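You operate a simulated robot arm through the tools that you are given. There is no shell and no other tool.

The job below is to be done with a simulated robot arm. You get a single attempt, and the scene is never put back.

JOB
Press the proud red plug home, then seal the top of its strip.
Fine: dark cube on the plug; green dabber, sealer from the green box; tools back, cover shut; leave the other plugs. Set down upright: green dabber. A coat counts when it lies all over at full strength: go over it till it gets no stronger.
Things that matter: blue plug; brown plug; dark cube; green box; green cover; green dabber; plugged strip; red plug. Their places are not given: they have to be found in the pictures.

It is judged by the outcome, as a careful person would: the job done as asked, and still so three seconds after it is handed in. It fails if anything else is knocked over, pushed out of place, dropped, spilled or broken. Lids that push on must go on centred and level and be pressed home; caps that screw on are set level and turned clockwise until they are tight.

ROBOT AND FRAMES
A 7-joint arm with a three-finger gripper, fixed in place. Base frame: the origin is at the foot of the arm, x ahead of it, y to its left, z up; the work surface is at about z = 0.8. Units: m, rad, N and s.
Its first joint turns from -2.897 to 2.897 rad. Payload 2.69 kg.
The tool frame sits at the grasp point between the pads (the TCP): z along the fingers, y along the line on which they close. The tips reach 0.03 m beyond it. The gripper opens to 0.128 m. The gripper's body begins 0.117 m behind the TCP.
Orientation is told as [roll, pitch, yaw] about the base's x, y, z axes, in that order, counted from this pose: with the fingers straight down and closing along the base's y, the tool's x points along the base's -x, its y along +y and its z along -z.

CONTROLS
- The arm moves only by the tool servo_tool. Its argument "rows" is a list of rows, each a list of 3 entries, a list of its own where there are three numbers: the opening, from 0 (shut) to 1 (fully open), then the shift along the tool's x, y, z in m, then the turn, a rotation vector about the tool's x, y, z in rad. In form: [[gripper, [tx, ty, tz], [ax, ay, az]], ...]. A call has 1 to 20 rows; each row is the pose to reach, as a shift and turn from the pose commanded when the call began, along the tool's axes at that moment. A row lasts 0.2 s, in which the tool goes at most 0.05 m and 0.15 rad; a call with a longer step from one row to the next is refused whole, and so is a gripper value outside its range. Where a pose cannot be reached the arm comes as near as it can. A force on the tool above 40 N (or 10 N above the force at the start of the call, whichever is more), or a blocked arm, ends the call early, and 0.2 s more pass. The fingers move at their own pace and stop on an object; they squeeze with about 32 N. The grip force told is the motor's: it shows also when the fingers shut on nothing. Time passes only in rows, and 0.2 s behind the last, so rows that repeat a pose let the fingers close. It gives the time, the measured TCP pose, the force on the tool (base axes), the opening and the grip force at its end, in the units of the frame above (readings bear some noise), with the torque about the TCP (base axes, N m) and any sound that the robot's microphone picked up, and new pictures: "pictures" is both (left out), scene, wrist or none.
- Cameras (640 x 400 px; columns grow to the right, rows downward): "scene" is fixed at [0.3995, -0.6509, 1.4035]; the picture's right is [0.96, -0.29, 0.00], its down [-0.11, -0.35, -0.93] and it looks along [0.27, 0.89, -0.37] (base axes); focal length 331 px, centre (320, 200). "wrist" rides on the gripper at [0.058, 0.054, -0.131] in the tool frame; the picture's right is [-0.68, 0.74, 0.00], its down [-0.62, -0.57, -0.55] and it looks along [-0.40, -0.37, 0.84] (tool axes); focal length 234 px, centre (320, 200).
- move_column(by): slides the trunk up (or, below 0, down) by that many m; the arm rides with it, the base frame stays. It gives what a move gives, with no picture.
- measure_at(camera, pixels): for up to 12 pixels [column, row] of the newest picture of that camera ("zoom" is the newest enlarged one), the place [x, y, z] in the base frame of the surface seen there, good to about 0.002 m. No time passes.
- enlarge(camera, box): a new picture of the part [left, top, right, bottom] of that camera's present view, enlarged. No time passes.
- sign_off(): hands the job in; it is judged then, once.

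Unless the task says otherwise, let go and move clear before handing in.

The tools are called after "Call:" as name(argument=value, ...) on one line, values as JSON. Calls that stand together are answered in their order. servo_tool: Moves the arm, as the interface text tells. Its arguments: {"type":"object","properties":{"rows":{"type":"array","items":{"type":"array"}},"pictures":{"type":"string","enum":["both","scene","wrist","none"]}},"required":["rows"]} The other tools are called the same way: move_column (by) slides the trunk up or down; measure_at (camera, pixels) gives the place of the surface under pixels of a picture; enlarge (camera, box) takes an enlarged picture of a part of a camera's view; sign_off () hands the job in.

At the start:

```text
clock: 0.0
position: [0.5452, 0.4358, 1.1557]
ee_rot: [0.0, -0.001, 0.0]
ft_force: [-0.6, -0.8, 1.1]
wrist_torque: [0.0, 0.0, -0.01]
opening: 0.1281
grip_force: 0.1
trunk travel left (down, up): [-0.15, 0.2]
```

scene: 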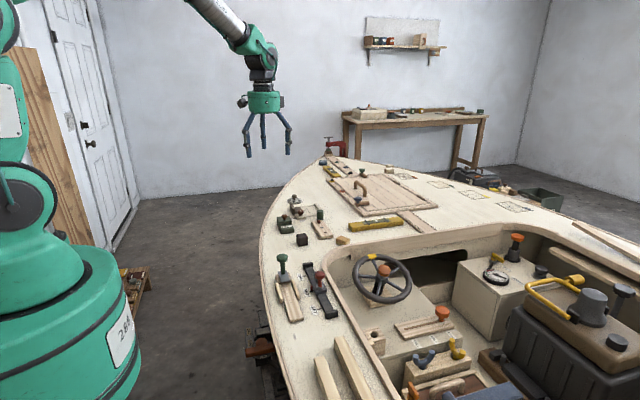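
wrist: 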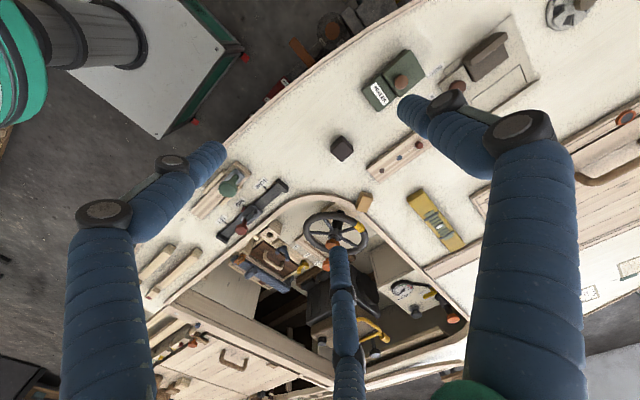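

The scene shows a boat deck with a dark cube near (302,239), a green box near (286,225), a plugged strip near (322,230) and a green dabber-like thing at (283,262). I'll enlarge these regions to identify them.

Call:
enlarge(camera="scene", box=[250, 180, 370, 255])

Call:
enlarge(camera="scene", box=[250, 240, 362, 310])

Call:
enlarge(camera="wrist", box=[310, 30, 550, 180])

Call:
enlarge(camera="wrist", box=[170, 110, 370, 235])

```text
5.33 times, centred on (310, 218) of scene
```

zoom: 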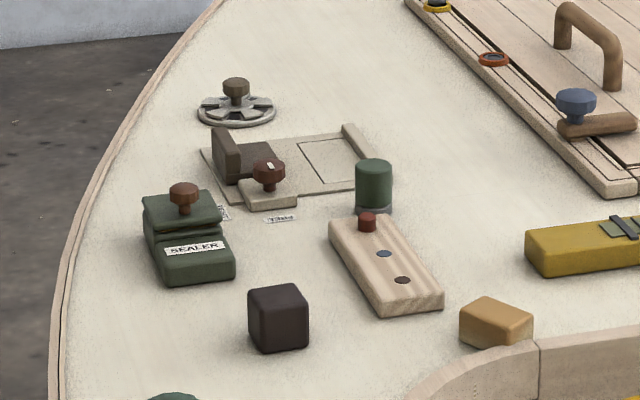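

```text
5.71 times, centred on (306, 275) of scene
```

zoom: 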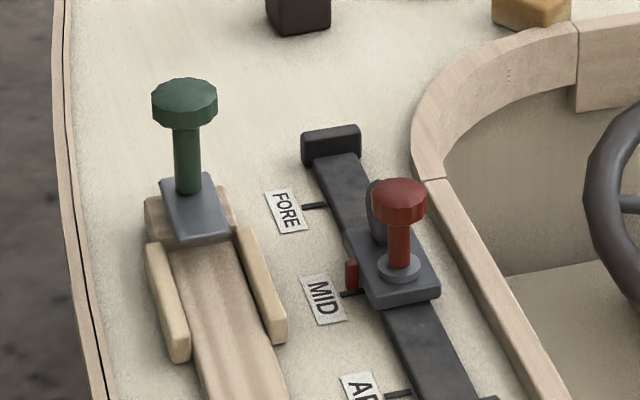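

```text
2.67 times, centred on (430, 105) of wrist
```

zoom: 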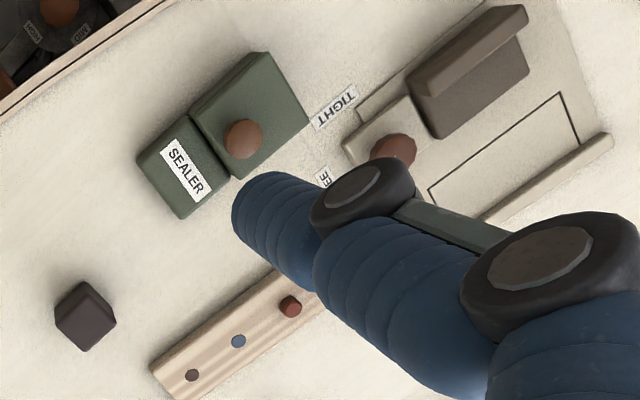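

```text
3.20 times, centred on (270, 172) of wrist
```

zoom: 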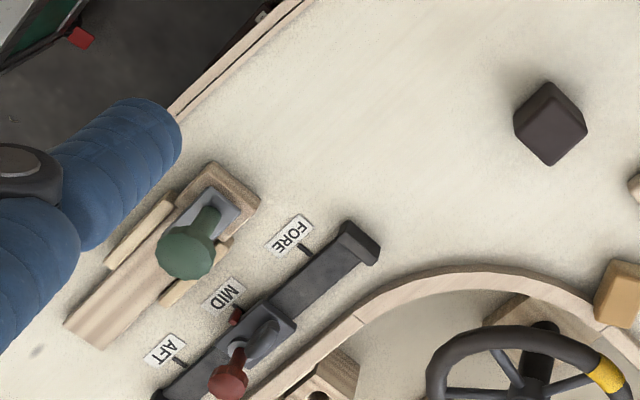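

The first zoom shows the green box with "SEALER" and a knobbed cover, the strip with the proud red plug, and a green cylinder with grey foot (dabber) behind it. I'll zoom in more to measure.

Call:
enlarge(camera="scene", box=[272, 205, 336, 245])

```text
10.00 times, centred on (304, 225) of scene
```

zoom: 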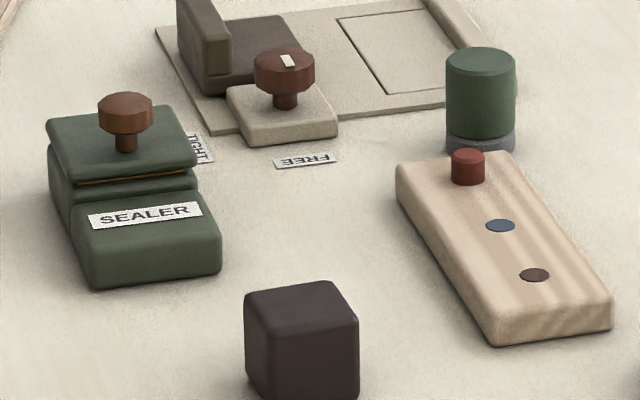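

The zoom clearly shows the box, cover knob (125,105), plug (467,165), strip, dabber (481,95) and cube (300,330). I'll measure these.

Call:
measure_at(camera="zoom", pixels=[[125, 98], [60, 122], [180, 112], [195, 160], [65, 175], [145, 190], [75, 212], [200, 200], [215, 235], [95, 250], [150, 265], [125, 145]])

Call:
measure_at(camera="zoom", pixels=[[467, 154], [467, 175], [500, 226], [534, 275], [402, 168], [505, 156], [606, 297], [497, 318], [481, 55], [481, 100], [481, 145], [452, 60]])

Call:
measure_at(camera="zoom", pixels=[[510, 60], [250, 300], [320, 285], [352, 315], [280, 320], [300, 300], [265, 350], [330, 360], [230, 320], [400, 300], [480, 148], [481, 75]])

```text
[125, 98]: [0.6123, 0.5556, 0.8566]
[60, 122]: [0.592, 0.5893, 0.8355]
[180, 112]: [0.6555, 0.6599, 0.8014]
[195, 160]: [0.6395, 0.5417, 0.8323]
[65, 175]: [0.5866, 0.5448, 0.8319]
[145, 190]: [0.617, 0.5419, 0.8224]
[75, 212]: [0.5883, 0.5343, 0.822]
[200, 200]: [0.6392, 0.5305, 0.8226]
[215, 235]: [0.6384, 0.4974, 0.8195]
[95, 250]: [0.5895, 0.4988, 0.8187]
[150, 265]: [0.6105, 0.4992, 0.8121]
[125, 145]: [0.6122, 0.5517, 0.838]
```

```text
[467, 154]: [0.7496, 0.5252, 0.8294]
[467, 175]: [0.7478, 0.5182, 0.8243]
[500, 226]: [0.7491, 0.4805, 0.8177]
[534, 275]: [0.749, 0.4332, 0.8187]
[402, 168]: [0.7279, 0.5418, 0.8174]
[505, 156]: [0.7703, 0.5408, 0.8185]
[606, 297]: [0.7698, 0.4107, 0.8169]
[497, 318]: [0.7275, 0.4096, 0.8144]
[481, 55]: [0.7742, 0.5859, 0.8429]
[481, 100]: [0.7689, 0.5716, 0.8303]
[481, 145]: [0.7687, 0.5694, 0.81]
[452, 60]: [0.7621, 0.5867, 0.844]
```

```text
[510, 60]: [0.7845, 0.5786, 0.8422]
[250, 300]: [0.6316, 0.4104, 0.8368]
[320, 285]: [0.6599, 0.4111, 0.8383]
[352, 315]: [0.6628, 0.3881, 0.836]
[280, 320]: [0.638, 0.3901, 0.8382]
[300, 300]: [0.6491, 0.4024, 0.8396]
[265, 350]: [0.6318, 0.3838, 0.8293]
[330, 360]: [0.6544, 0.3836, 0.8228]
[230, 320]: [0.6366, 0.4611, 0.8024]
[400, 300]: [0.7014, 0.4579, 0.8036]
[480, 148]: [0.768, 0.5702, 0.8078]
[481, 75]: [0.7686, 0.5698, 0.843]
```

The deck is at z≈0.803, and the strip's top at z≈0.818 with the red plug at (0.749,0.525) proud to ≈0.83. The wrist picture seems to show three finger-like legs, so I'll look at the gripper closely before moving.

Call:
enlarge(camera="scene", box=[220, 70, 316, 170])

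Call:
servo_tool(rows=[[0.3, [0, 0, 0], [0, 0, 0]], [0.3, [0, 0, 0], [0, 0, 0]], [0.3, [0, 0, 0], [0, 0, 0]]], pictures="both")

```text
4.00 times, centred on (268, 120) of scene
```

zoom: 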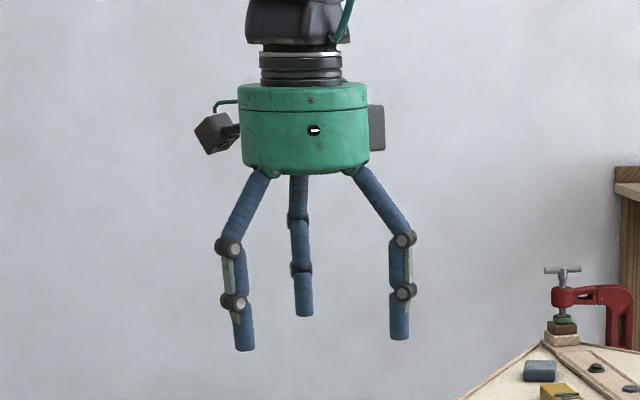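

```text
clock: 0.8
position: [0.5447, 0.4364, 1.1557]
ee_rot: [0.001, 0.001, 0.0]
ft_force: [0.3, 1.1, 1.1]
wrist_torque: [-0.01, 0.02, 0.01]
opening: 0.0386
grip_force: 0.0
trunk travel left (down, up): [-0.15, 0.2]
```

scene: 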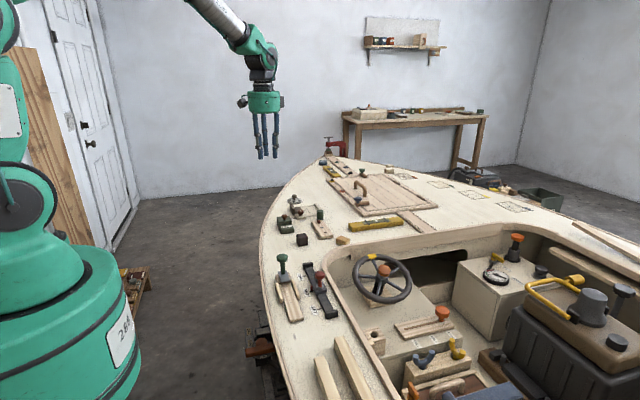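
wrist: 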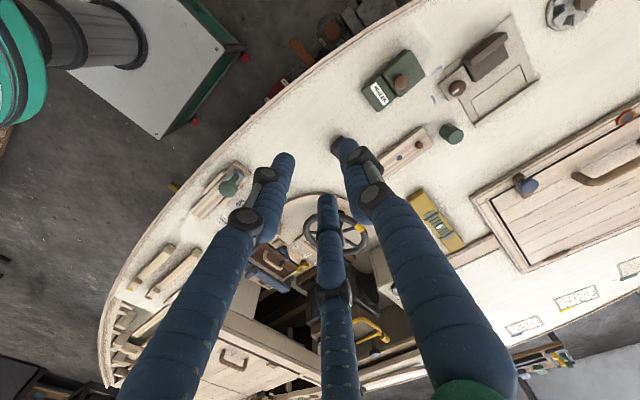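

The gripper is drawn with three fingers at 120° that all close to the centre. The box (395,80), strip (405,155), dabber (451,133) and knob are now clear in the wrist picture, so I'll zoom in there.

Call:
enlarge(camera="wrist", box=[345, 40, 473, 120])

Call:
enlarge(camera="wrist", box=[345, 100, 489, 190])

Call:
enlarge(camera="scene", box=[292, 228, 316, 250])

Call:
measure_at(camera="zoom", pixels=[[140, 130], [340, 100], [470, 180], [270, 210], [150, 250], [260, 350], [440, 320], [300, 150], [440, 250], [200, 180], [100, 300], [520, 300]])

```text
5.00 times, centred on (409, 80) of wrist
```

zoom: 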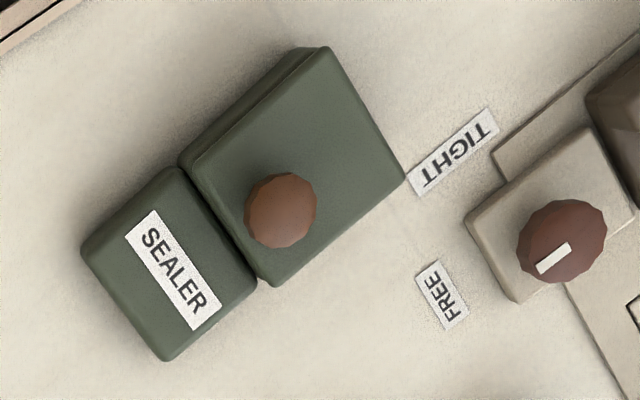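

```text
4.44 times, centred on (417, 145) of wrist
```

zoom: 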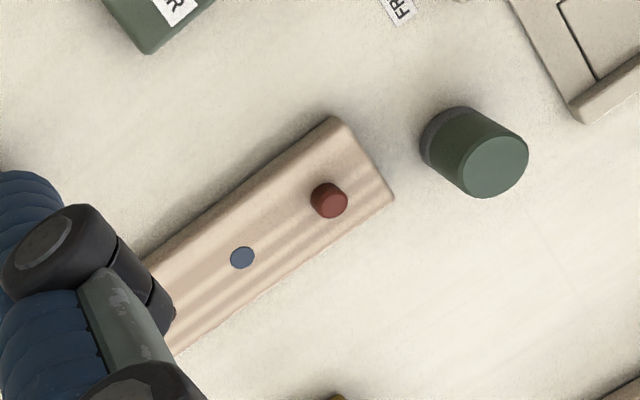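

```text
16.00 times, centred on (304, 239) of scene
```

zoom: 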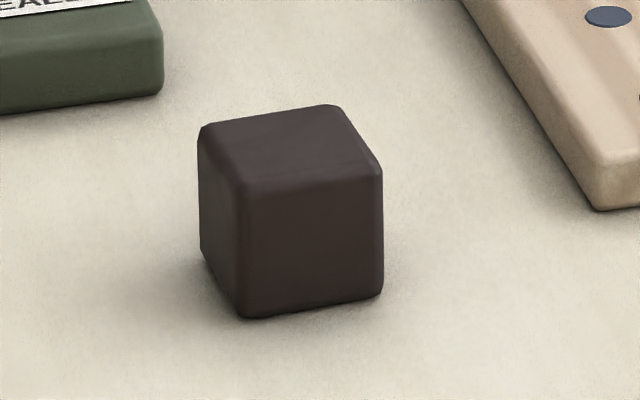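

```text
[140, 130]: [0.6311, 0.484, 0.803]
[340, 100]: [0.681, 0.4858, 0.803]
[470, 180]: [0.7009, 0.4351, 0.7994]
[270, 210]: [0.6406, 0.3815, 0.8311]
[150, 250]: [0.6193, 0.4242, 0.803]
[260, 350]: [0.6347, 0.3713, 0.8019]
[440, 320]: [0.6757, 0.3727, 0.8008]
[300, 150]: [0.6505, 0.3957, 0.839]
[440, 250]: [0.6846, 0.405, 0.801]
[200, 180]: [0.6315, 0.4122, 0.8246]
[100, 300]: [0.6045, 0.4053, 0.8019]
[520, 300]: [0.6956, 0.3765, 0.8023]
```

The cover knob is off-centre toward the front of the cover, which could mean a hinge at the back. I'll measure the box in the wrist picture.

Call:
enlarge(camera="wrist", box=[345, 40, 473, 120])

Call:
measure_at(camera="zoom", pixels=[[190, 165], [325, 55], [398, 180], [275, 278], [300, 50], [280, 210], [250, 210], [310, 210], [175, 172], [88, 245], [165, 355], [250, 280]])

Call:
measure_at(camera="zoom", pixels=[[330, 120], [200, 180], [265, 270], [385, 190], [335, 70], [240, 115], [190, 158], [230, 230], [280, 180], [280, 240], [310, 70], [290, 60]])

```text
5.00 times, centred on (409, 80) of wrist
```

zoom: 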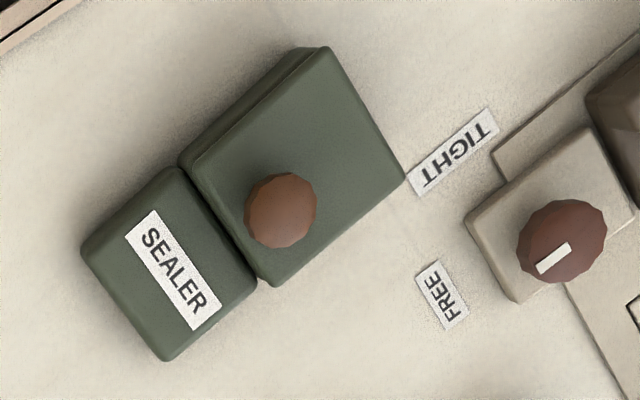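

```text
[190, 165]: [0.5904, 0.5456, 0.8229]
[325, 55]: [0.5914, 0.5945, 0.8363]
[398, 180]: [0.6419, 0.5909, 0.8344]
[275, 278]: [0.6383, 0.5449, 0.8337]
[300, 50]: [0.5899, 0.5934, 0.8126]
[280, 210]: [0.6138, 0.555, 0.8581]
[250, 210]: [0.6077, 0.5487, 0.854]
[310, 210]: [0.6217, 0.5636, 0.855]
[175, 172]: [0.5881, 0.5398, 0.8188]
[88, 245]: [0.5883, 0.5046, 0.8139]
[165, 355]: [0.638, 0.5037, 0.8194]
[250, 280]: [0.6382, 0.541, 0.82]
```

```text
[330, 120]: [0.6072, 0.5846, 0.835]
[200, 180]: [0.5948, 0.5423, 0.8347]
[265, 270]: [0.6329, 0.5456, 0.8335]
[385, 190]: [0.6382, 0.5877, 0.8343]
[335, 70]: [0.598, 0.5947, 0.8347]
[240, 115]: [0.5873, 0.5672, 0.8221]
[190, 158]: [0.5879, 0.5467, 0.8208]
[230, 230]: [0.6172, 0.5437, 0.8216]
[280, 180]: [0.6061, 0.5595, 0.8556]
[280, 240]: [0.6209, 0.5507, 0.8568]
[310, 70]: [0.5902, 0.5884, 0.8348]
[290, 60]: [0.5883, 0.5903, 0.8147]
```

Cover spans x 0.587–0.642, y 0.541–0.596 with the knob head at (0.614,0.556,0.858). I'll zoom further in the scene picture to see the gap and any hinge or rail.

Call:
enlarge(camera="scene", box=[274, 210, 298, 235])

Call:
servo_tool(rows=[[1, [0.02, 0.05, 0.0], [0, 0, 0]], [1, [0.04, 0.09, 0.02], [0, 0, 0]], [1, [0.06, 0.12, 0.05], [0, 0, 0]], [1, [0.08, 0.15, 0.08], [0, 0, 0]], [1, [0.08, 0.16, 0.12], [0, 0, 0]]], pictures="wrist")

```text
16.00 times, centred on (286, 222) of scene
```

zoom: 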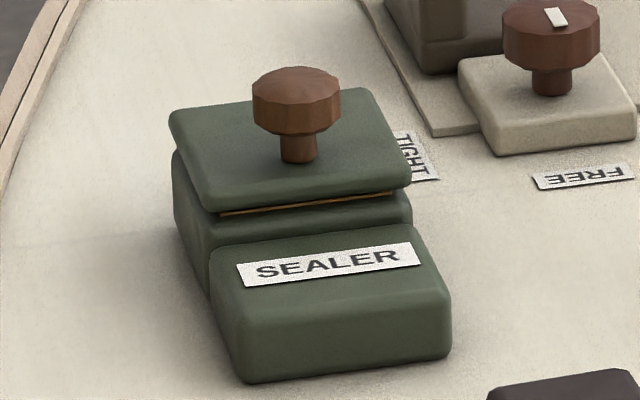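

```text
refused: row 1 steps farther than a row can; nothing moved
```

The cover sits on the rear part of the box with an amber sealer line under its front lip. The last move was refused for step length; I'll retry with shorter steps to get a closer look.

Call:
servo_tool(rows=[[1, [0.015, 0.04, 0.0], [0, 0, 0]], [1, [0.03, 0.075, 0.02], [0, 0, 0]], [1, [0.045, 0.1, 0.05], [0, 0, 0]], [1, [0.06, 0.13, 0.08], [0, 0, 0]], [1, [0.07, 0.15, 0.12], [0, 0, 0]]], pictures="wrist")

```text
clock: 2.0
position: [0.4744, 0.585, 1.036]
ee_rot: [0.0, -0.001, 0.0]
ft_force: [0.4, 0.1, 0.6]
wrist_torque: [-0.01, -0.05, 0.01]
opening: 0.1281
grip_force: 0.0
trunk travel left (down, up): [-0.15, 0.2]
```

wrist: 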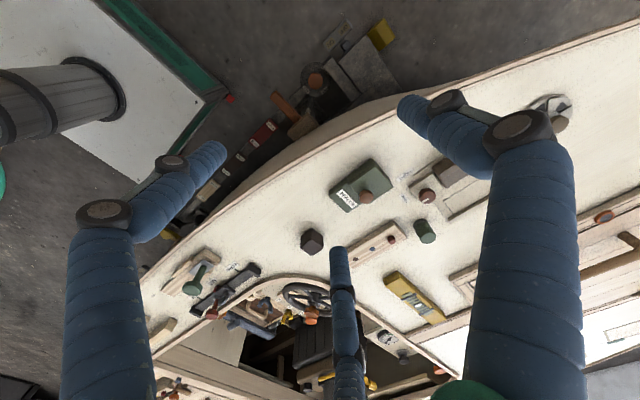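

The view is clear; I'll zoom on the cube (312,240) and box (360,185) to pin down their edges.

Call:
enlarge(camera="wrist", box=[292, 222, 332, 262])

Call:
measure_at(camera="zoom", pixels=[[320, 100], [200, 200], [320, 300], [400, 200], [300, 200], [250, 150], [380, 150], [250, 250], [370, 250], [150, 230], [310, 330], [450, 250]])

Call:
enlarge(camera="wrist", box=[322, 145, 402, 225])

```text
10.00 times, centred on (312, 242) of wrist
```

zoom: 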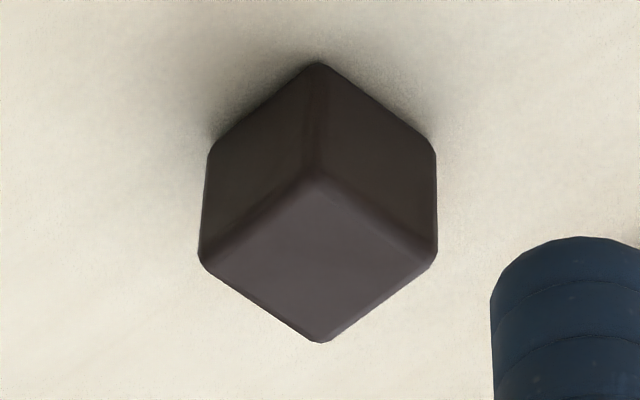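

```text
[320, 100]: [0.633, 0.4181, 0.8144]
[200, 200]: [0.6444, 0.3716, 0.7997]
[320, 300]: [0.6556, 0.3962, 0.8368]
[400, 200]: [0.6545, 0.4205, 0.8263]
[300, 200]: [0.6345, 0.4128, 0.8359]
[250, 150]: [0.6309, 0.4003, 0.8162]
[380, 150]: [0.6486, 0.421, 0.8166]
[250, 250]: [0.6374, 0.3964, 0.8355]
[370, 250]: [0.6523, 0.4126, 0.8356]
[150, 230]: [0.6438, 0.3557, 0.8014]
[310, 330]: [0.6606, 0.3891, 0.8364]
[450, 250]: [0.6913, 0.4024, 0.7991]
```

```text
5.00 times, centred on (362, 185) of wrist
```

zoom: 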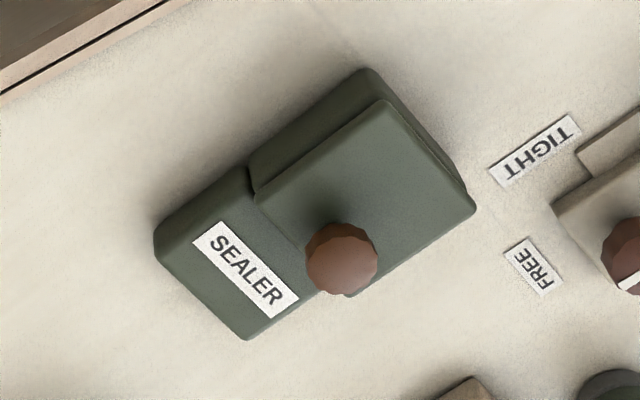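

The cube spans x≈0.630–0.667, y≈0.383–0.421, z≈0.802–0.838, aligned with the base axes, so its centre is about (0.649,0.402). I'll move above it with the gripper open.

Call:
servo_tool(rows=[[1, [-0.03, -0.03, 0.01], [0, 0, 0]], [1, [-0.06, -0.06, 0.02], [0, 0, 0]], [1, [-0.09, -0.092, 0.035], [0, 0, 0]], [1, [-0.12, -0.124, 0.05], [0, 0, 0]], [1, [-0.15, -0.155, 0.065], [0, 0, 0]], [1, [-0.174, -0.183, 0.08], [0, 0, 0]], [1, [-0.174, -0.183, 0.1], [0, 0, 0]]], pictures="both")

```text
clock: 3.6
position: [0.6493, 0.4042, 0.9329]
ee_rot: [0.001, 0.0, 0.001]
ft_force: [0.6, -0.4, -0.5]
wrist_torque: [0.08, 0.03, -0.01]
opening: 0.1278
grip_force: 0.0
trunk travel left (down, up): [-0.15, 0.2]
```

scene: 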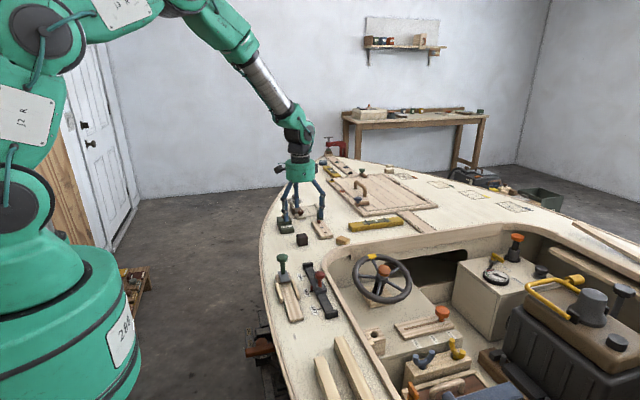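
wrist: 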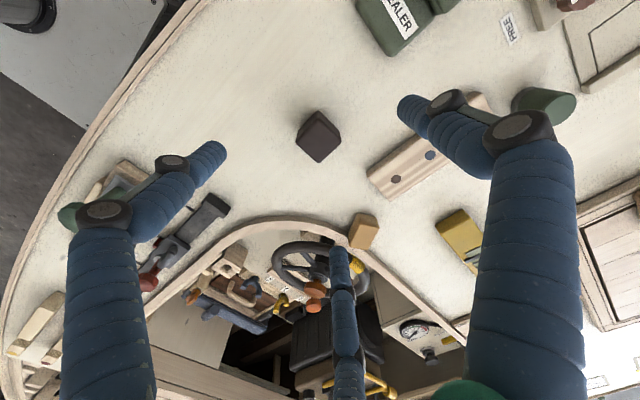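

The tool is above the cube (318,136), with clear room around it. I'll descend and close partway to check centring.

Call:
servo_tool(rows=[[1, [0, -0.001, 0.04], [0, 0, 0]], [1, [0, -0.001, 0.07], [0, 0, 0]], [0.6, [0, -0.001, 0.09], [0, 0, 0]], [0.42, [0, -0.001, 0.092], [0, 0, 0]], [0.42, [0, -0.001, 0.092], [0, 0, 0]]], pictures="both")

```text
clock: 4.8
position: [0.6498, 0.4023, 0.8431]
ee_rot: [-0.001, 0.0, 0.001]
ft_force: [-0.9, -0.3, -0.1]
wrist_torque: [0.0, -0.03, 0.02]
opening: 0.0538
grip_force: 0.0
trunk travel left (down, up): [-0.15, 0.2]
```

scene: 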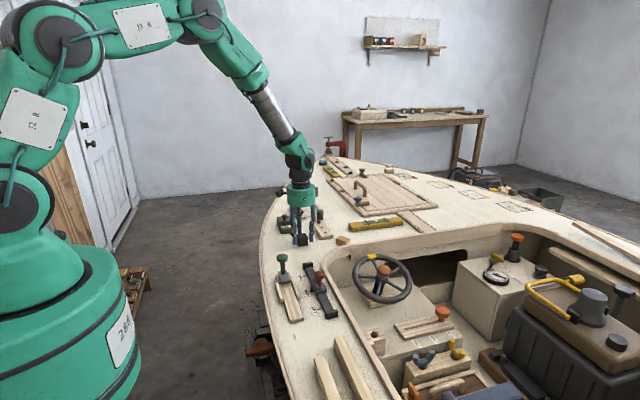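
wrist: 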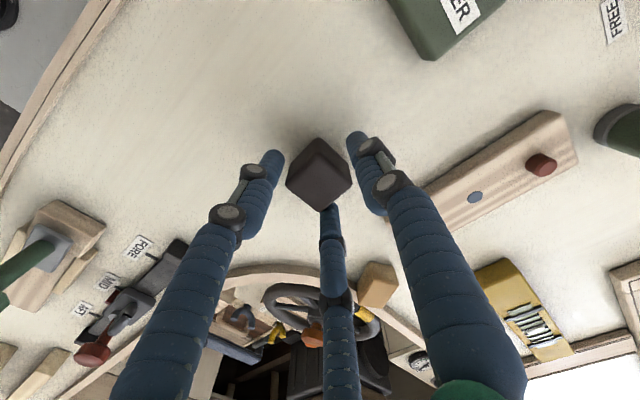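

The cube is centred between the fingers. I'll close on it now.

Call:
servo_tool(rows=[[0.2, [0, 0, 0], [0, 0, 0]], [0.0, [0, 0, 0], [0, 0, 0]], [0.0, [0, 0, 0], [0, 0, 0]]], pictures="wrist")

Call:
enlarge(camera="wrist", box=[240, 110, 400, 230])

```text
clock: 5.6
position: [0.6478, 0.4026, 0.8445]
ee_rot: [-0.001, 0.001, 0.0]
ft_force: [-0.7, -1.1, -0.8]
wrist_torque: [-0.03, 0.01, -0.02]
opening: 0.0421
grip_force: 31.9
trunk travel left (down, up): [-0.15, 0.2]
```

wrist: 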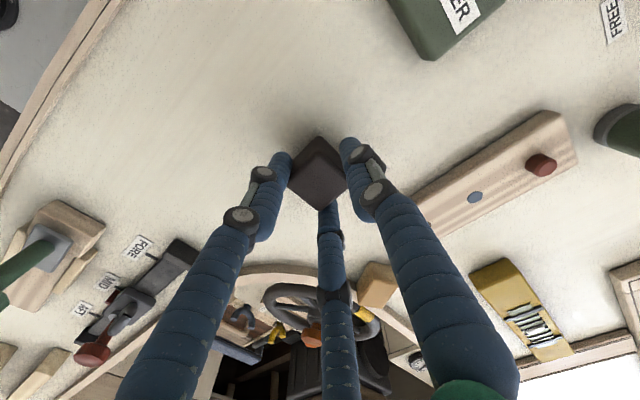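

```text
3.33 times, centred on (320, 170) of wrist
```

zoom: 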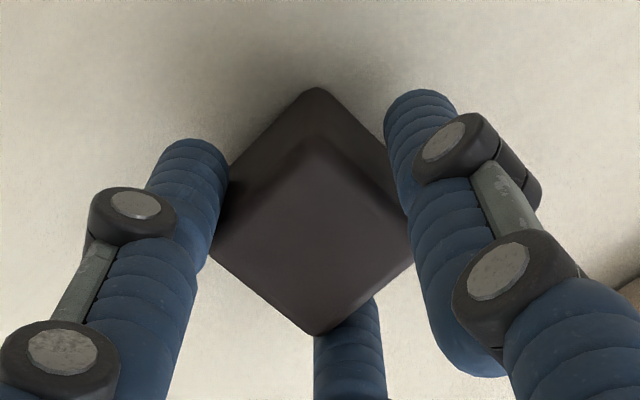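

The cube is gripped (opening 0.042, grip 32 N). I'll lift it and carry it over the red plug at (0.749,0.5255), staying high.

Call:
servo_tool(rows=[[0, [0, 0, -0.03], [0, 0, 0]], [0, [0, 0, -0.065], [0, 0, 0]], [0, [-0.025, 0.03, -0.065], [0, 0, 0]], [0, [-0.05, 0.062, -0.065], [0, 0, 0]], [0, [-0.075, 0.093, -0.065], [0, 0, 0]], [0, [-0.0998, 0.1237, -0.065], [0, 0, 0]], [0, [-0.0998, 0.1237, -0.065], [0, 0, 0]]], pictures="both")

Call:
enlarge(camera="scene", box=[280, 175, 360, 245])

```text
clock: 7.2
position: [0.7501, 0.5287, 0.9086]
ee_rot: [0.0, 0.0, 0.001]
ft_force: [0.7, -0.1, -2.6]
wrist_torque: [-0.04, 0.01, 0.02]
opening: 0.0415
grip_force: 32.2
trunk travel left (down, up): [-0.15, 0.2]
```

scene: 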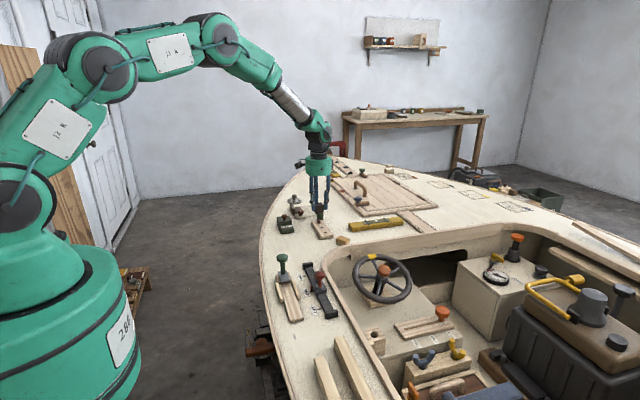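
wrist: 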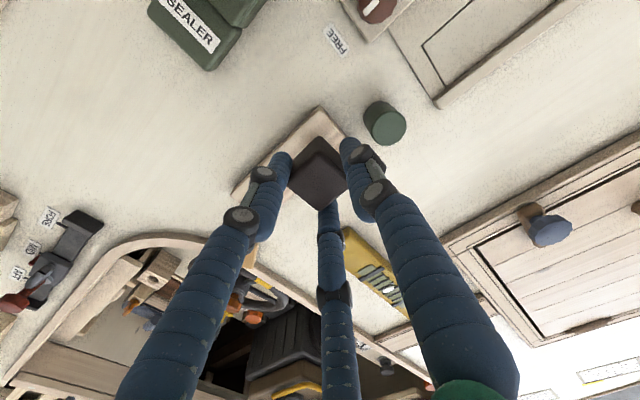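

```text
5.71 times, centred on (320, 210) of scene
```

zoom: 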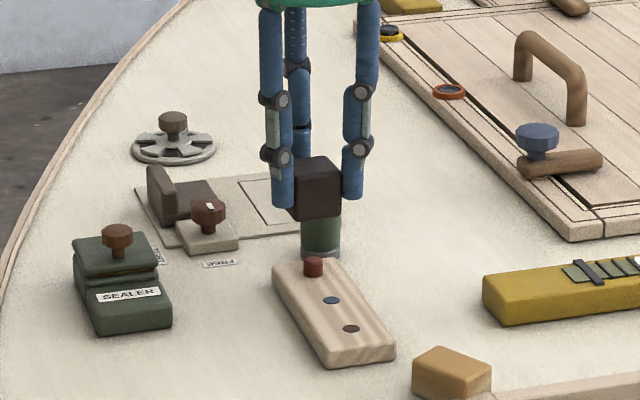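

The cube hangs level above the plug (313,265 in the zoom). I'll check the cube's position by measuring before pressing.

Call:
measure_at(camera="zoom", pixels=[[297, 200], [315, 200], [335, 200], [315, 215], [295, 170], [338, 165], [318, 163], [315, 175], [313, 259], [313, 268], [292, 200], [339, 200]])

Call:
servo_tool(rows=[[0, [0, 0, 0], [0, 0, 0]], [0, [0, 0, 0], [0, 0, 0]]], pictures="wrist")

Call:
measure_at(camera="wrist", pixels=[[319, 142], [319, 170], [319, 190], [300, 165], [338, 165], [319, 120], [385, 118], [385, 130]])

```text
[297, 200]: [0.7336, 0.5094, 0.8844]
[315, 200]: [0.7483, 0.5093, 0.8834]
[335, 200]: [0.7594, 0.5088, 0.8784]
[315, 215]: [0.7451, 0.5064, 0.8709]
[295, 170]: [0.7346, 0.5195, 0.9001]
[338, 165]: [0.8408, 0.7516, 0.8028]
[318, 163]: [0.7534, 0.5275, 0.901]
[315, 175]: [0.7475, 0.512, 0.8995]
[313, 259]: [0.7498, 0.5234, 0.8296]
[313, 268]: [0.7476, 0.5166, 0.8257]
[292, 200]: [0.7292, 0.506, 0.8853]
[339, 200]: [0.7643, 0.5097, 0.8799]
```

```text
clock: 7.8
position: [0.7493, 0.5278, 0.9087]
ee_rot: [0.001, 0.0, -0.001]
ft_force: [0.0, -1.3, -1.4]
wrist_torque: [0.0, 0.03, 0.0]
opening: 0.0418
grip_force: 32.2
trunk travel left (down, up): [-0.15, 0.2]
```

wrist: 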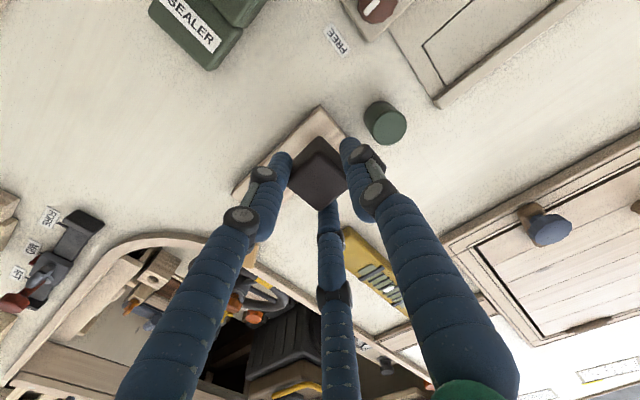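

```text
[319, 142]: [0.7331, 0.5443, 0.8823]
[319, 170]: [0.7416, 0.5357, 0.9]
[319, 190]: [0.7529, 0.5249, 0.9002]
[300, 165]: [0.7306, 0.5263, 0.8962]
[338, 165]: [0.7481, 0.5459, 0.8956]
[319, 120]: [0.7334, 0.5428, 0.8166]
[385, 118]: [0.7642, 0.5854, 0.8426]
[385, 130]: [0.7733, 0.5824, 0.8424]
```

Cube bottom is at z≈0.863, plug top at 0.830, strip top at 0.818; cube is ~2 mm too far in y. I'll shift by −2 mm in y and lower to just above the plug.

Call:
servo_tool(rows=[[0, [0, -0.002, 0.01], [0, 0, 0]], [0, [0, -0.002, 0.02], [0, 0, 0]], [0, [0, -0.002, 0.028], [0, 0, 0]], [0, [0, -0.002, 0.03], [0, 0, 0]]], pictures="both")

Call:
enlarge(camera="scene", box=[300, 195, 348, 245])

```text
clock: 8.8
position: [0.7486, 0.5246, 0.8778]
ee_rot: [-0.001, 0.001, 0.0]
ft_force: [-0.3, 0.0, -0.1]
wrist_torque: [0.0, -0.01, 0.02]
opening: 0.0418
grip_force: 32.1
trunk travel left (down, up): [-0.15, 0.2]
```

scene: 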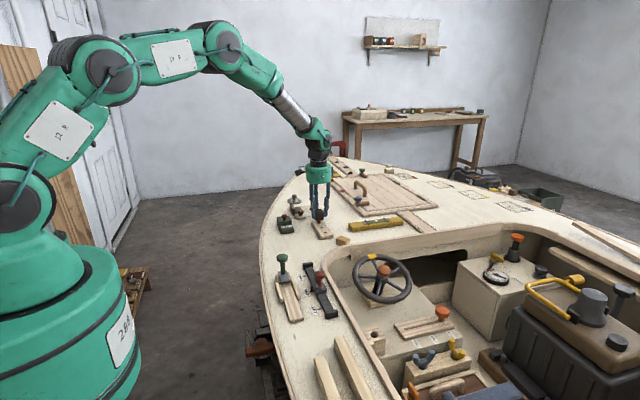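
wrist: 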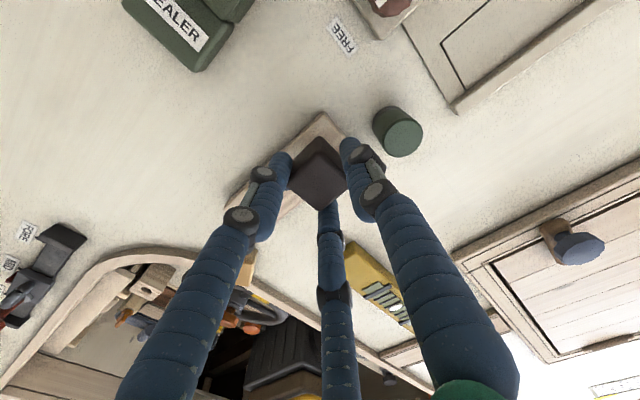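

```text
8.00 times, centred on (324, 220) of scene
```

zoom: 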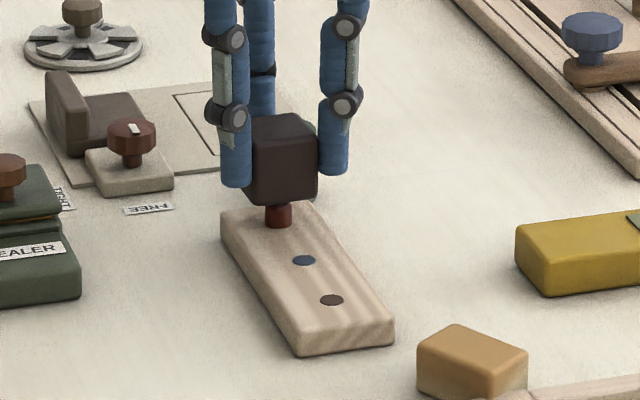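

The cube is centred just above the plug with no contact force yet. I'll press down slowly in 2 mm steps.

Call:
servo_tool(rows=[[0, [0, 0, 0.002], [0, 0, 0]], [0, [0, 0, 0.004], [0, 0, 0]], [0, [0, 0, 0.006], [0, 0, 0]], [0, [0, 0, 0.008], [0, 0, 0]], [0, [0, 0, 0.01], [0, 0, 0]]], pictures="scene")

Call:
enlarge(camera="scene", box=[300, 195, 348, 245])

```text
clock: 10.0
position: [0.7499, 0.5247, 0.8698]
ee_rot: [0.001, 0.0, 0.001]
ft_force: [-1.0, -0.3, 5.0]
wrist_torque: [-0.03, 0.04, -0.01]
opening: 0.0418
grip_force: 32.1
trunk travel left (down, up): [-0.15, 0.2]
```

scene: 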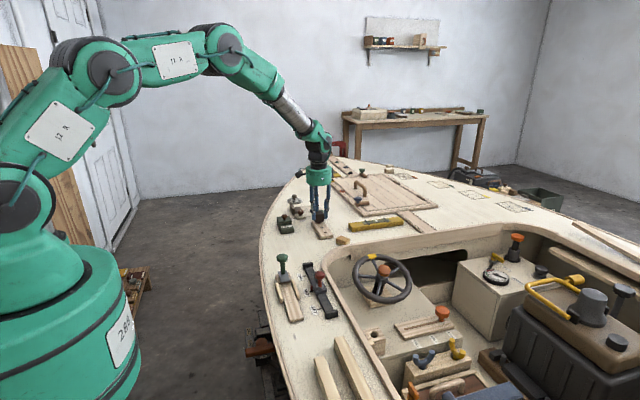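

```text
8.00 times, centred on (324, 220) of scene
```

zoom: 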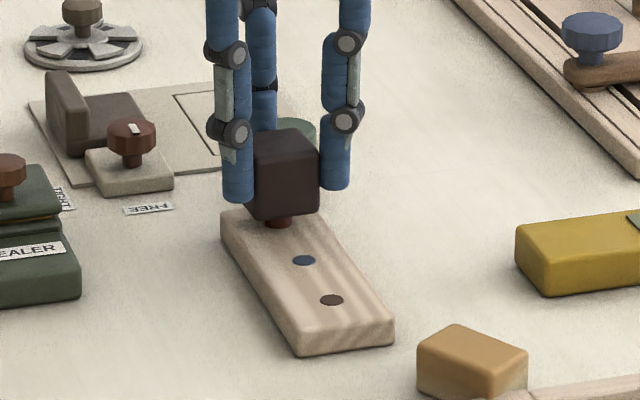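

The plug is moving in under about 5 N. I'll go on pressing in 1.5 mm steps.

Call:
servo_tool(rows=[[0, [0, 0, 0.0015], [0, 0, 0]], [0, [0, 0, 0.003], [0, 0, 0]], [0, [0, 0, 0.0045], [0, 0, 0]], [0, [0, 0, 0.006], [0, 0, 0]], [0, [0, 0, 0.0075], [0, 0, 0]], [0, [0, 0, 0.009], [0, 0, 0]]], pictures="scene")

Call:
enlarge(camera="scene", box=[300, 195, 348, 245])

```text
clock: 11.4
position: [0.7486, 0.523, 0.8595]
ee_rot: [0.002, -0.002, 0.0]
ft_force: [0.8, 0.9, 4.3]
wrist_torque: [0.12, -0.01, -0.01]
opening: 0.0419
grip_force: 31.6
trunk travel left (down, up): [-0.15, 0.2]
```

scene: 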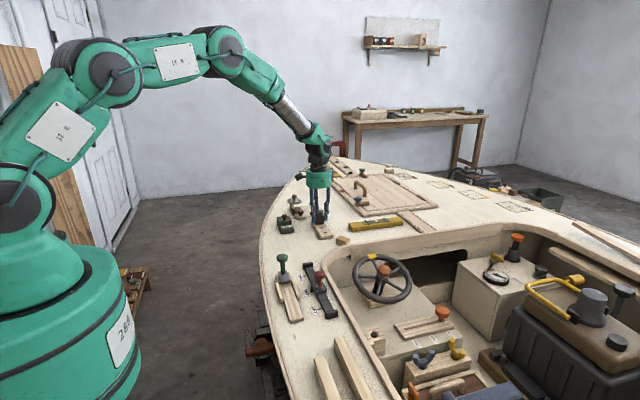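

```text
8.00 times, centred on (324, 220) of scene
```

zoom: 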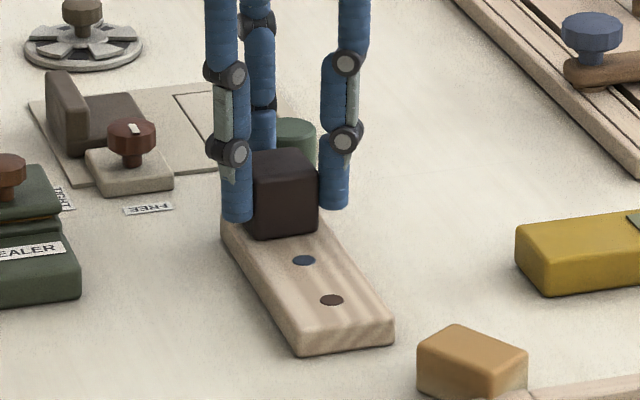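

The cube's bottom is now at about the strip's top with 4 N. I'll press a little further until the force rises firmly.

Call:
servo_tool(rows=[[0, [0, 0, 0.001], [0, 0, 0]], [0, [0, 0, 0.002], [0, 0, 0]], [0, [0, 0, 0.003], [0, 0, 0]], [0, [0, 0, 0.003], [0, 0, 0]]], pictures="scene")

```text
clock: 12.4
position: [0.7489, 0.5238, 0.8588]
ee_rot: [0.001, -0.001, 0.001]
ft_force: [-1.9, -7.2, 22.0]
wrist_torque: [-0.44, 0.09, 0.02]
opening: 0.042
grip_force: 31.9
trunk travel left (down, up): [-0.15, 0.2]
```

scene: 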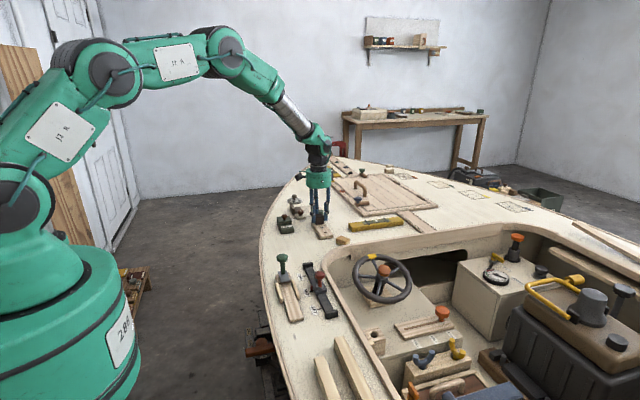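

Force jumped to 22 N with no further travel, so the cube sits on the strip. I'll lift off and look at the plug.

Call:
servo_tool(rows=[[0, [0, 0, -0.003], [0, 0, 0]], [0, [0, 0, -0.02], [0, 0, 0]], [0, [0, 0, -0.05], [0, 0, 0]], [0, [0.02, -0.02, -0.07], [0, 0, 0]], [0, [0.045, -0.055, -0.07], [0, 0, 0]], [0, [0.07, -0.087, -0.07], [0, 0, 0]], [0, [0.0998, -0.1217, -0.07], [0, 0, 0]], [0, [0.0998, -0.1217, -0.07], [0, 0, 0]]], pictures="both")

Call:
enlarge(camera="scene", box=[300, 205, 348, 245])

```text
clock: 14.2
position: [0.6494, 0.4026, 0.9277]
ee_rot: [-0.001, 0.0, 0.002]
ft_force: [-0.1, -0.9, 0.0]
wrist_torque: [0.04, -0.01, -0.03]
opening: 0.0419
grip_force: 31.6
trunk travel left (down, up): [-0.15, 0.2]
```

scene: 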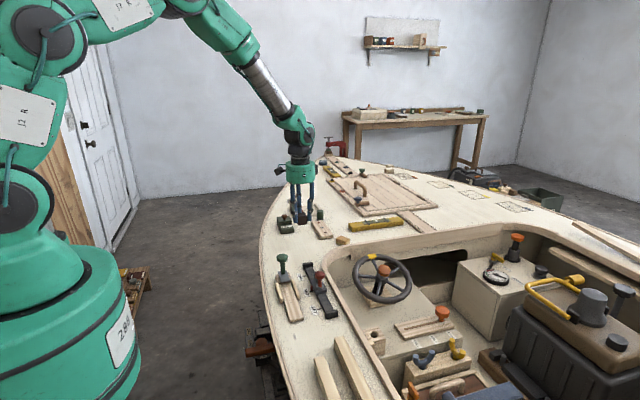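
wrist: 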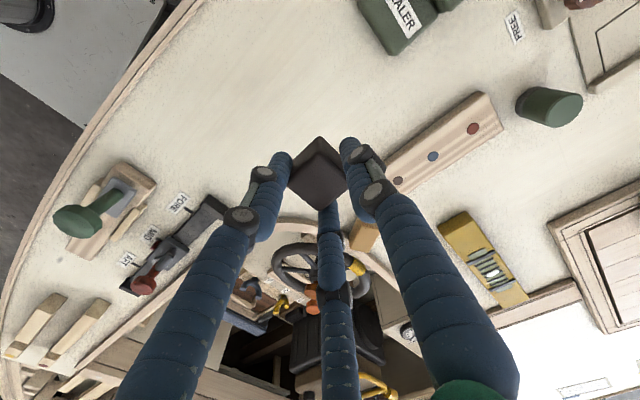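

```text
10.00 times, centred on (324, 225) of scene
```

zoom: 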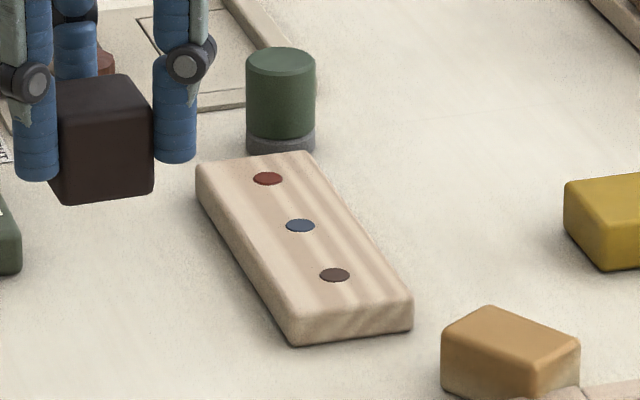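

All three plugs are now flush in the zoom. I'll put the cube back at its place (0.649,0.402).

Call:
servo_tool(rows=[[0, [0, 0, 0.03], [0, 0, 0]], [0, [0, 0, 0.06], [0, 0, 0]], [0, [0, 0, 0.075], [0, 0, 0]], [0, [0, 0, 0.079], [0, 0, 0]], [0, [0, 0, 0.081], [0, 0, 0]], [0, [0, 0, 0.0825], [0, 0, 0]]], pictures="scene")

Call:
enlarge(camera="scene", box=[280, 215, 328, 255])

```text
clock: 15.6
position: [0.6508, 0.4016, 0.8453]
ee_rot: [0.001, 0.0, -0.001]
ft_force: [-0.5, -0.5, -0.2]
wrist_torque: [0.0, -0.03, -0.01]
opening: 0.0418
grip_force: 32.4
trunk travel left (down, up): [-0.15, 0.2]
```

scene: 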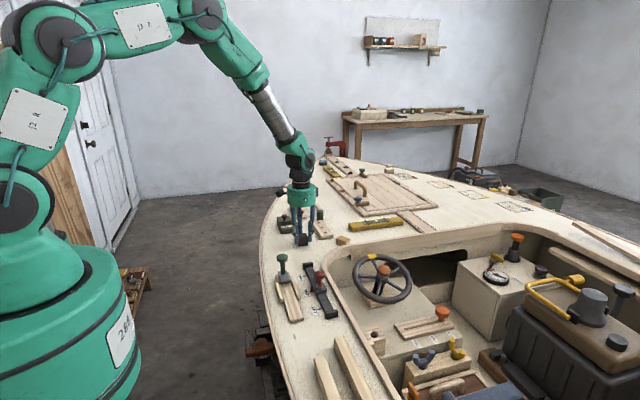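

```text
10.00 times, centred on (304, 235) of scene
```

zoom: 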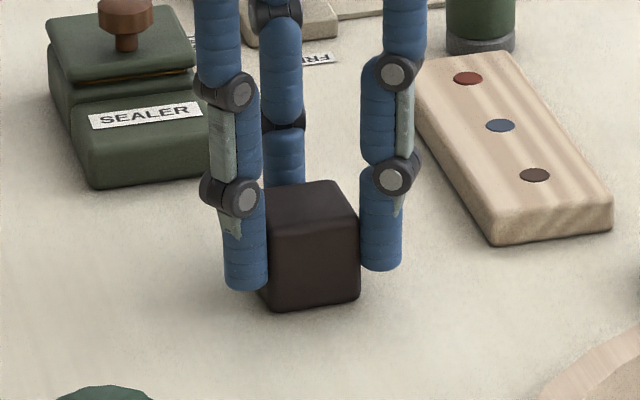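

The cube is just about at the deck with no contact force yet. I'll lower by small steps until it touches.

Call:
servo_tool(rows=[[0, [0, 0, 0.0008], [0, 0, 0]], [0, [0, 0, 0.0016], [0, 0, 0]], [0, [0, 0, 0.0016], [0, 0, 0]]], pictures="none")

```text
clock: 16.4
position: [0.6513, 0.4016, 0.8435]
ee_rot: [0.002, -0.002, 0.0]
ft_force: [-0.9, -0.4, 9.8]
wrist_torque: [-0.13, 0.06, 0.01]
opening: 0.0417
grip_force: 31.8
trunk travel left (down, up): [-0.15, 0.2]
```

Contact at about 10 N, so the cube is on the deck. I'll open and rise clear.

Call:
servo_tool(rows=[[0.0, [0, 0, -0.0008], [0, 0, 0]], [0.35, [0, 0, -0.0008], [0, 0, 0]], [0.6, [0, 0, -0.0008], [0, 0, 0]], [0.6, [0, 0, -0.03], [0, 0, 0]], [0.6, [0, 0, -0.07], [0, 0, 0]], [0.6, [0, 0, -0.11], [0, 0, 0]]], pictures="both")

Call:
enlarge(camera="scene", box=[280, 215, 328, 255])

Call:
measure_at(camera="zoom", pixels=[[250, 200], [320, 185], [352, 215], [280, 220], [300, 200], [265, 250], [330, 260]])

```text
clock: 17.8
position: [0.6485, 0.4042, 0.9552]
ee_rot: [0.0, 0.001, -0.001]
ft_force: [0.9, -0.1, 0.2]
wrist_torque: [0.03, -0.04, -0.03]
opening: 0.077
grip_force: 0.1
trunk travel left (down, up): [-0.15, 0.2]
```

scene: 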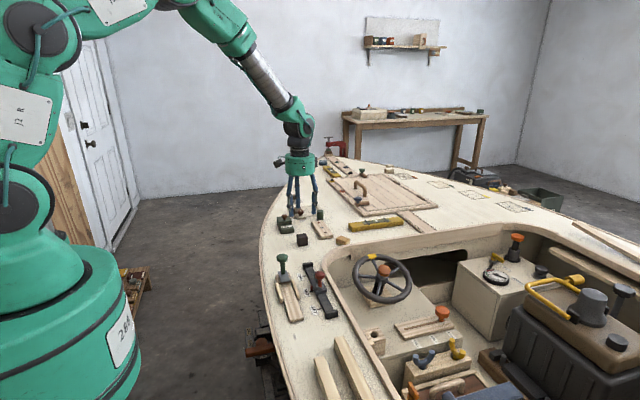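
wrist: 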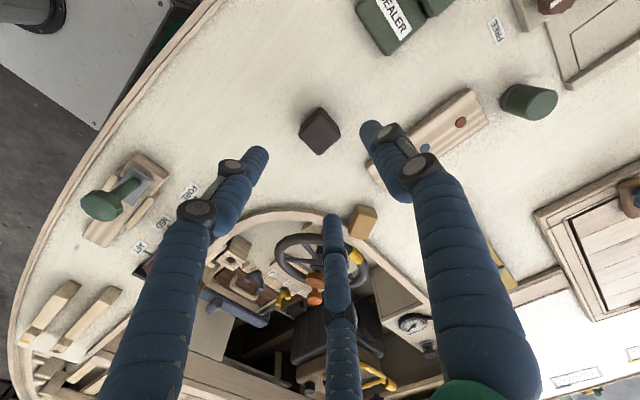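

```text
10.00 times, centred on (304, 235) of scene
```

zoom: 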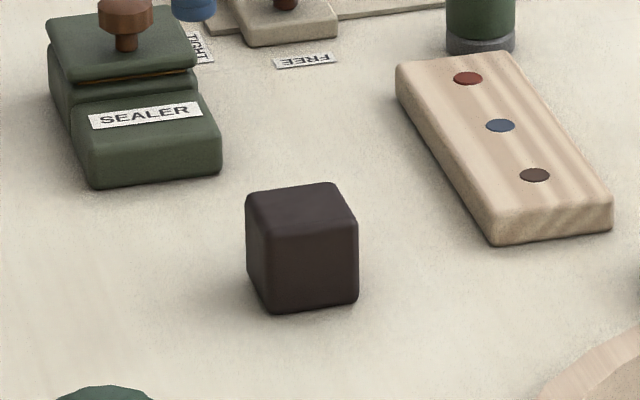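

```text
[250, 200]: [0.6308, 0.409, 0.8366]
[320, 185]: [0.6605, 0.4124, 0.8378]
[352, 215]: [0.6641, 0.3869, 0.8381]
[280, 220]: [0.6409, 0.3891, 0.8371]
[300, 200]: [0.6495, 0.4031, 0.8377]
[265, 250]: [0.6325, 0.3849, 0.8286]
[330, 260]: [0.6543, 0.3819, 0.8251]
```

The cube is back in place within a millimetre. Next I'll look closely at the cover and box from behind with the wrist camera.

Call:
servo_tool(rows=[[1, [0.015, 0.04, -0.01], [0, 0, 0]], [1, [0.03, 0.085, -0.01], [0, 0, 0]], [1, [0.045, 0.13, -0.01], [0, 0, 0]], [1, [0.06, 0.17, -0.005], [0, 0, 0]], [1, [0.079, 0.208, 0.0], [0, 0, 0]], [1, [0.079, 0.208, 0.01], [0, 0, 0]]], pictures="both")

Call:
enlarge(camera="wrist", box=[250, 120, 410, 240])

```text
clock: 19.2
position: [0.5694, 0.608, 0.9414]
ee_rot: [-0.002, 0.001, 0.0]
ft_force: [-0.7, 0.9, 0.8]
wrist_torque: [-0.05, -0.05, -0.01]
opening: 0.1279
grip_force: 0.1
trunk travel left (down, up): [-0.15, 0.2]
```

scene: 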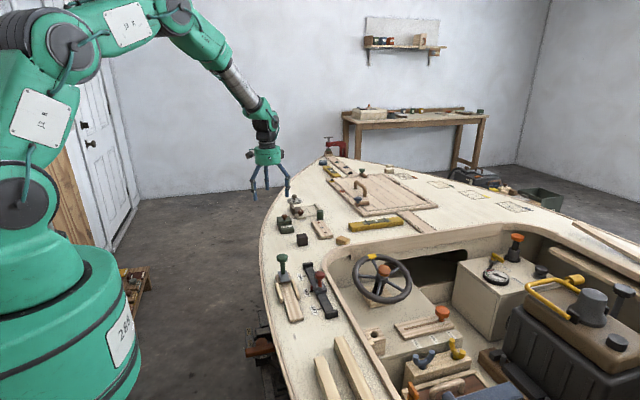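
wrist: 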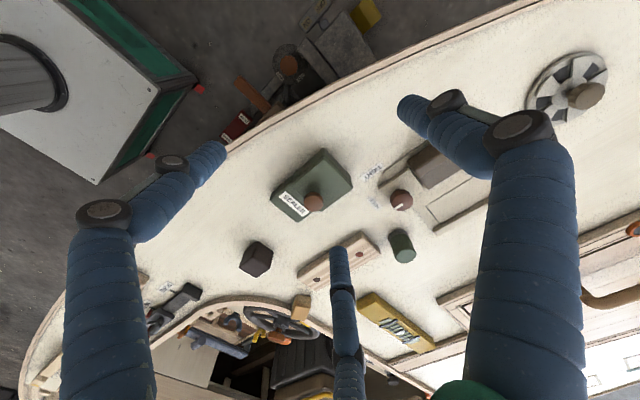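

```text
3.33 times, centred on (330, 180) of wrist
```

zoom: 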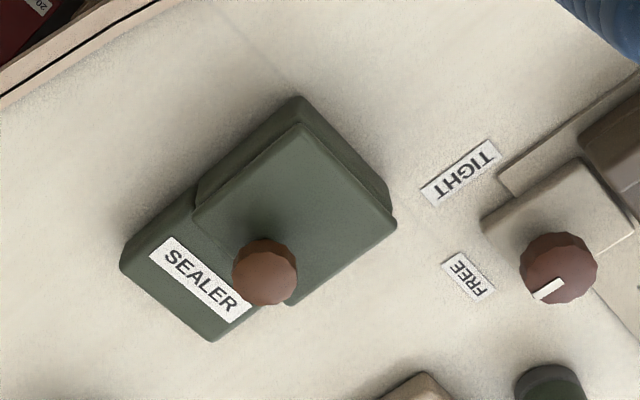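

I'll zoom more on the back and left edge of the cover for hinge signs.

Call:
enlarge(camera="wrist", box=[290, 142, 358, 185])

Call:
measure_at(camera="zoom", pixels=[[330, 120], [200, 120], [420, 200], [480, 200], [300, 80], [380, 60], [500, 260], [250, 200], [560, 300], [140, 280], [300, 250], [420, 320]])

```text
9.30 times, centred on (324, 164) of wrist
```

zoom: 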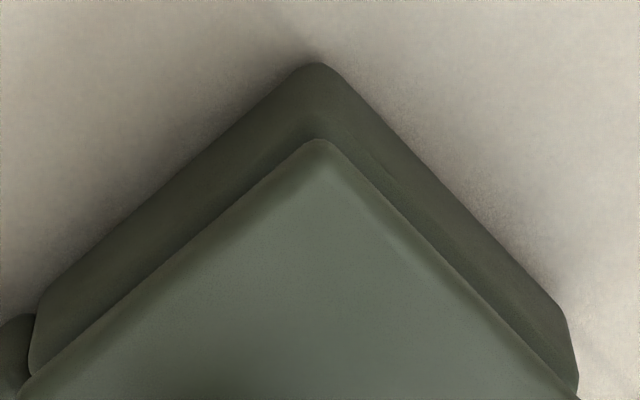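

```text
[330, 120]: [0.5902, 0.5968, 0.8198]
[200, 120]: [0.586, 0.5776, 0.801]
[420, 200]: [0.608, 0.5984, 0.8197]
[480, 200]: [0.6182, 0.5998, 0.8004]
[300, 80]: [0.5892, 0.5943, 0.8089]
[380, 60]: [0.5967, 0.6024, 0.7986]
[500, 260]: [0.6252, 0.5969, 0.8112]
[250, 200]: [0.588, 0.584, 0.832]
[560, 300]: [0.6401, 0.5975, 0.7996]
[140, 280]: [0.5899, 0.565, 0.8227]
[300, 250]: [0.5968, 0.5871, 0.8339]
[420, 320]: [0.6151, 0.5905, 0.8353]
```

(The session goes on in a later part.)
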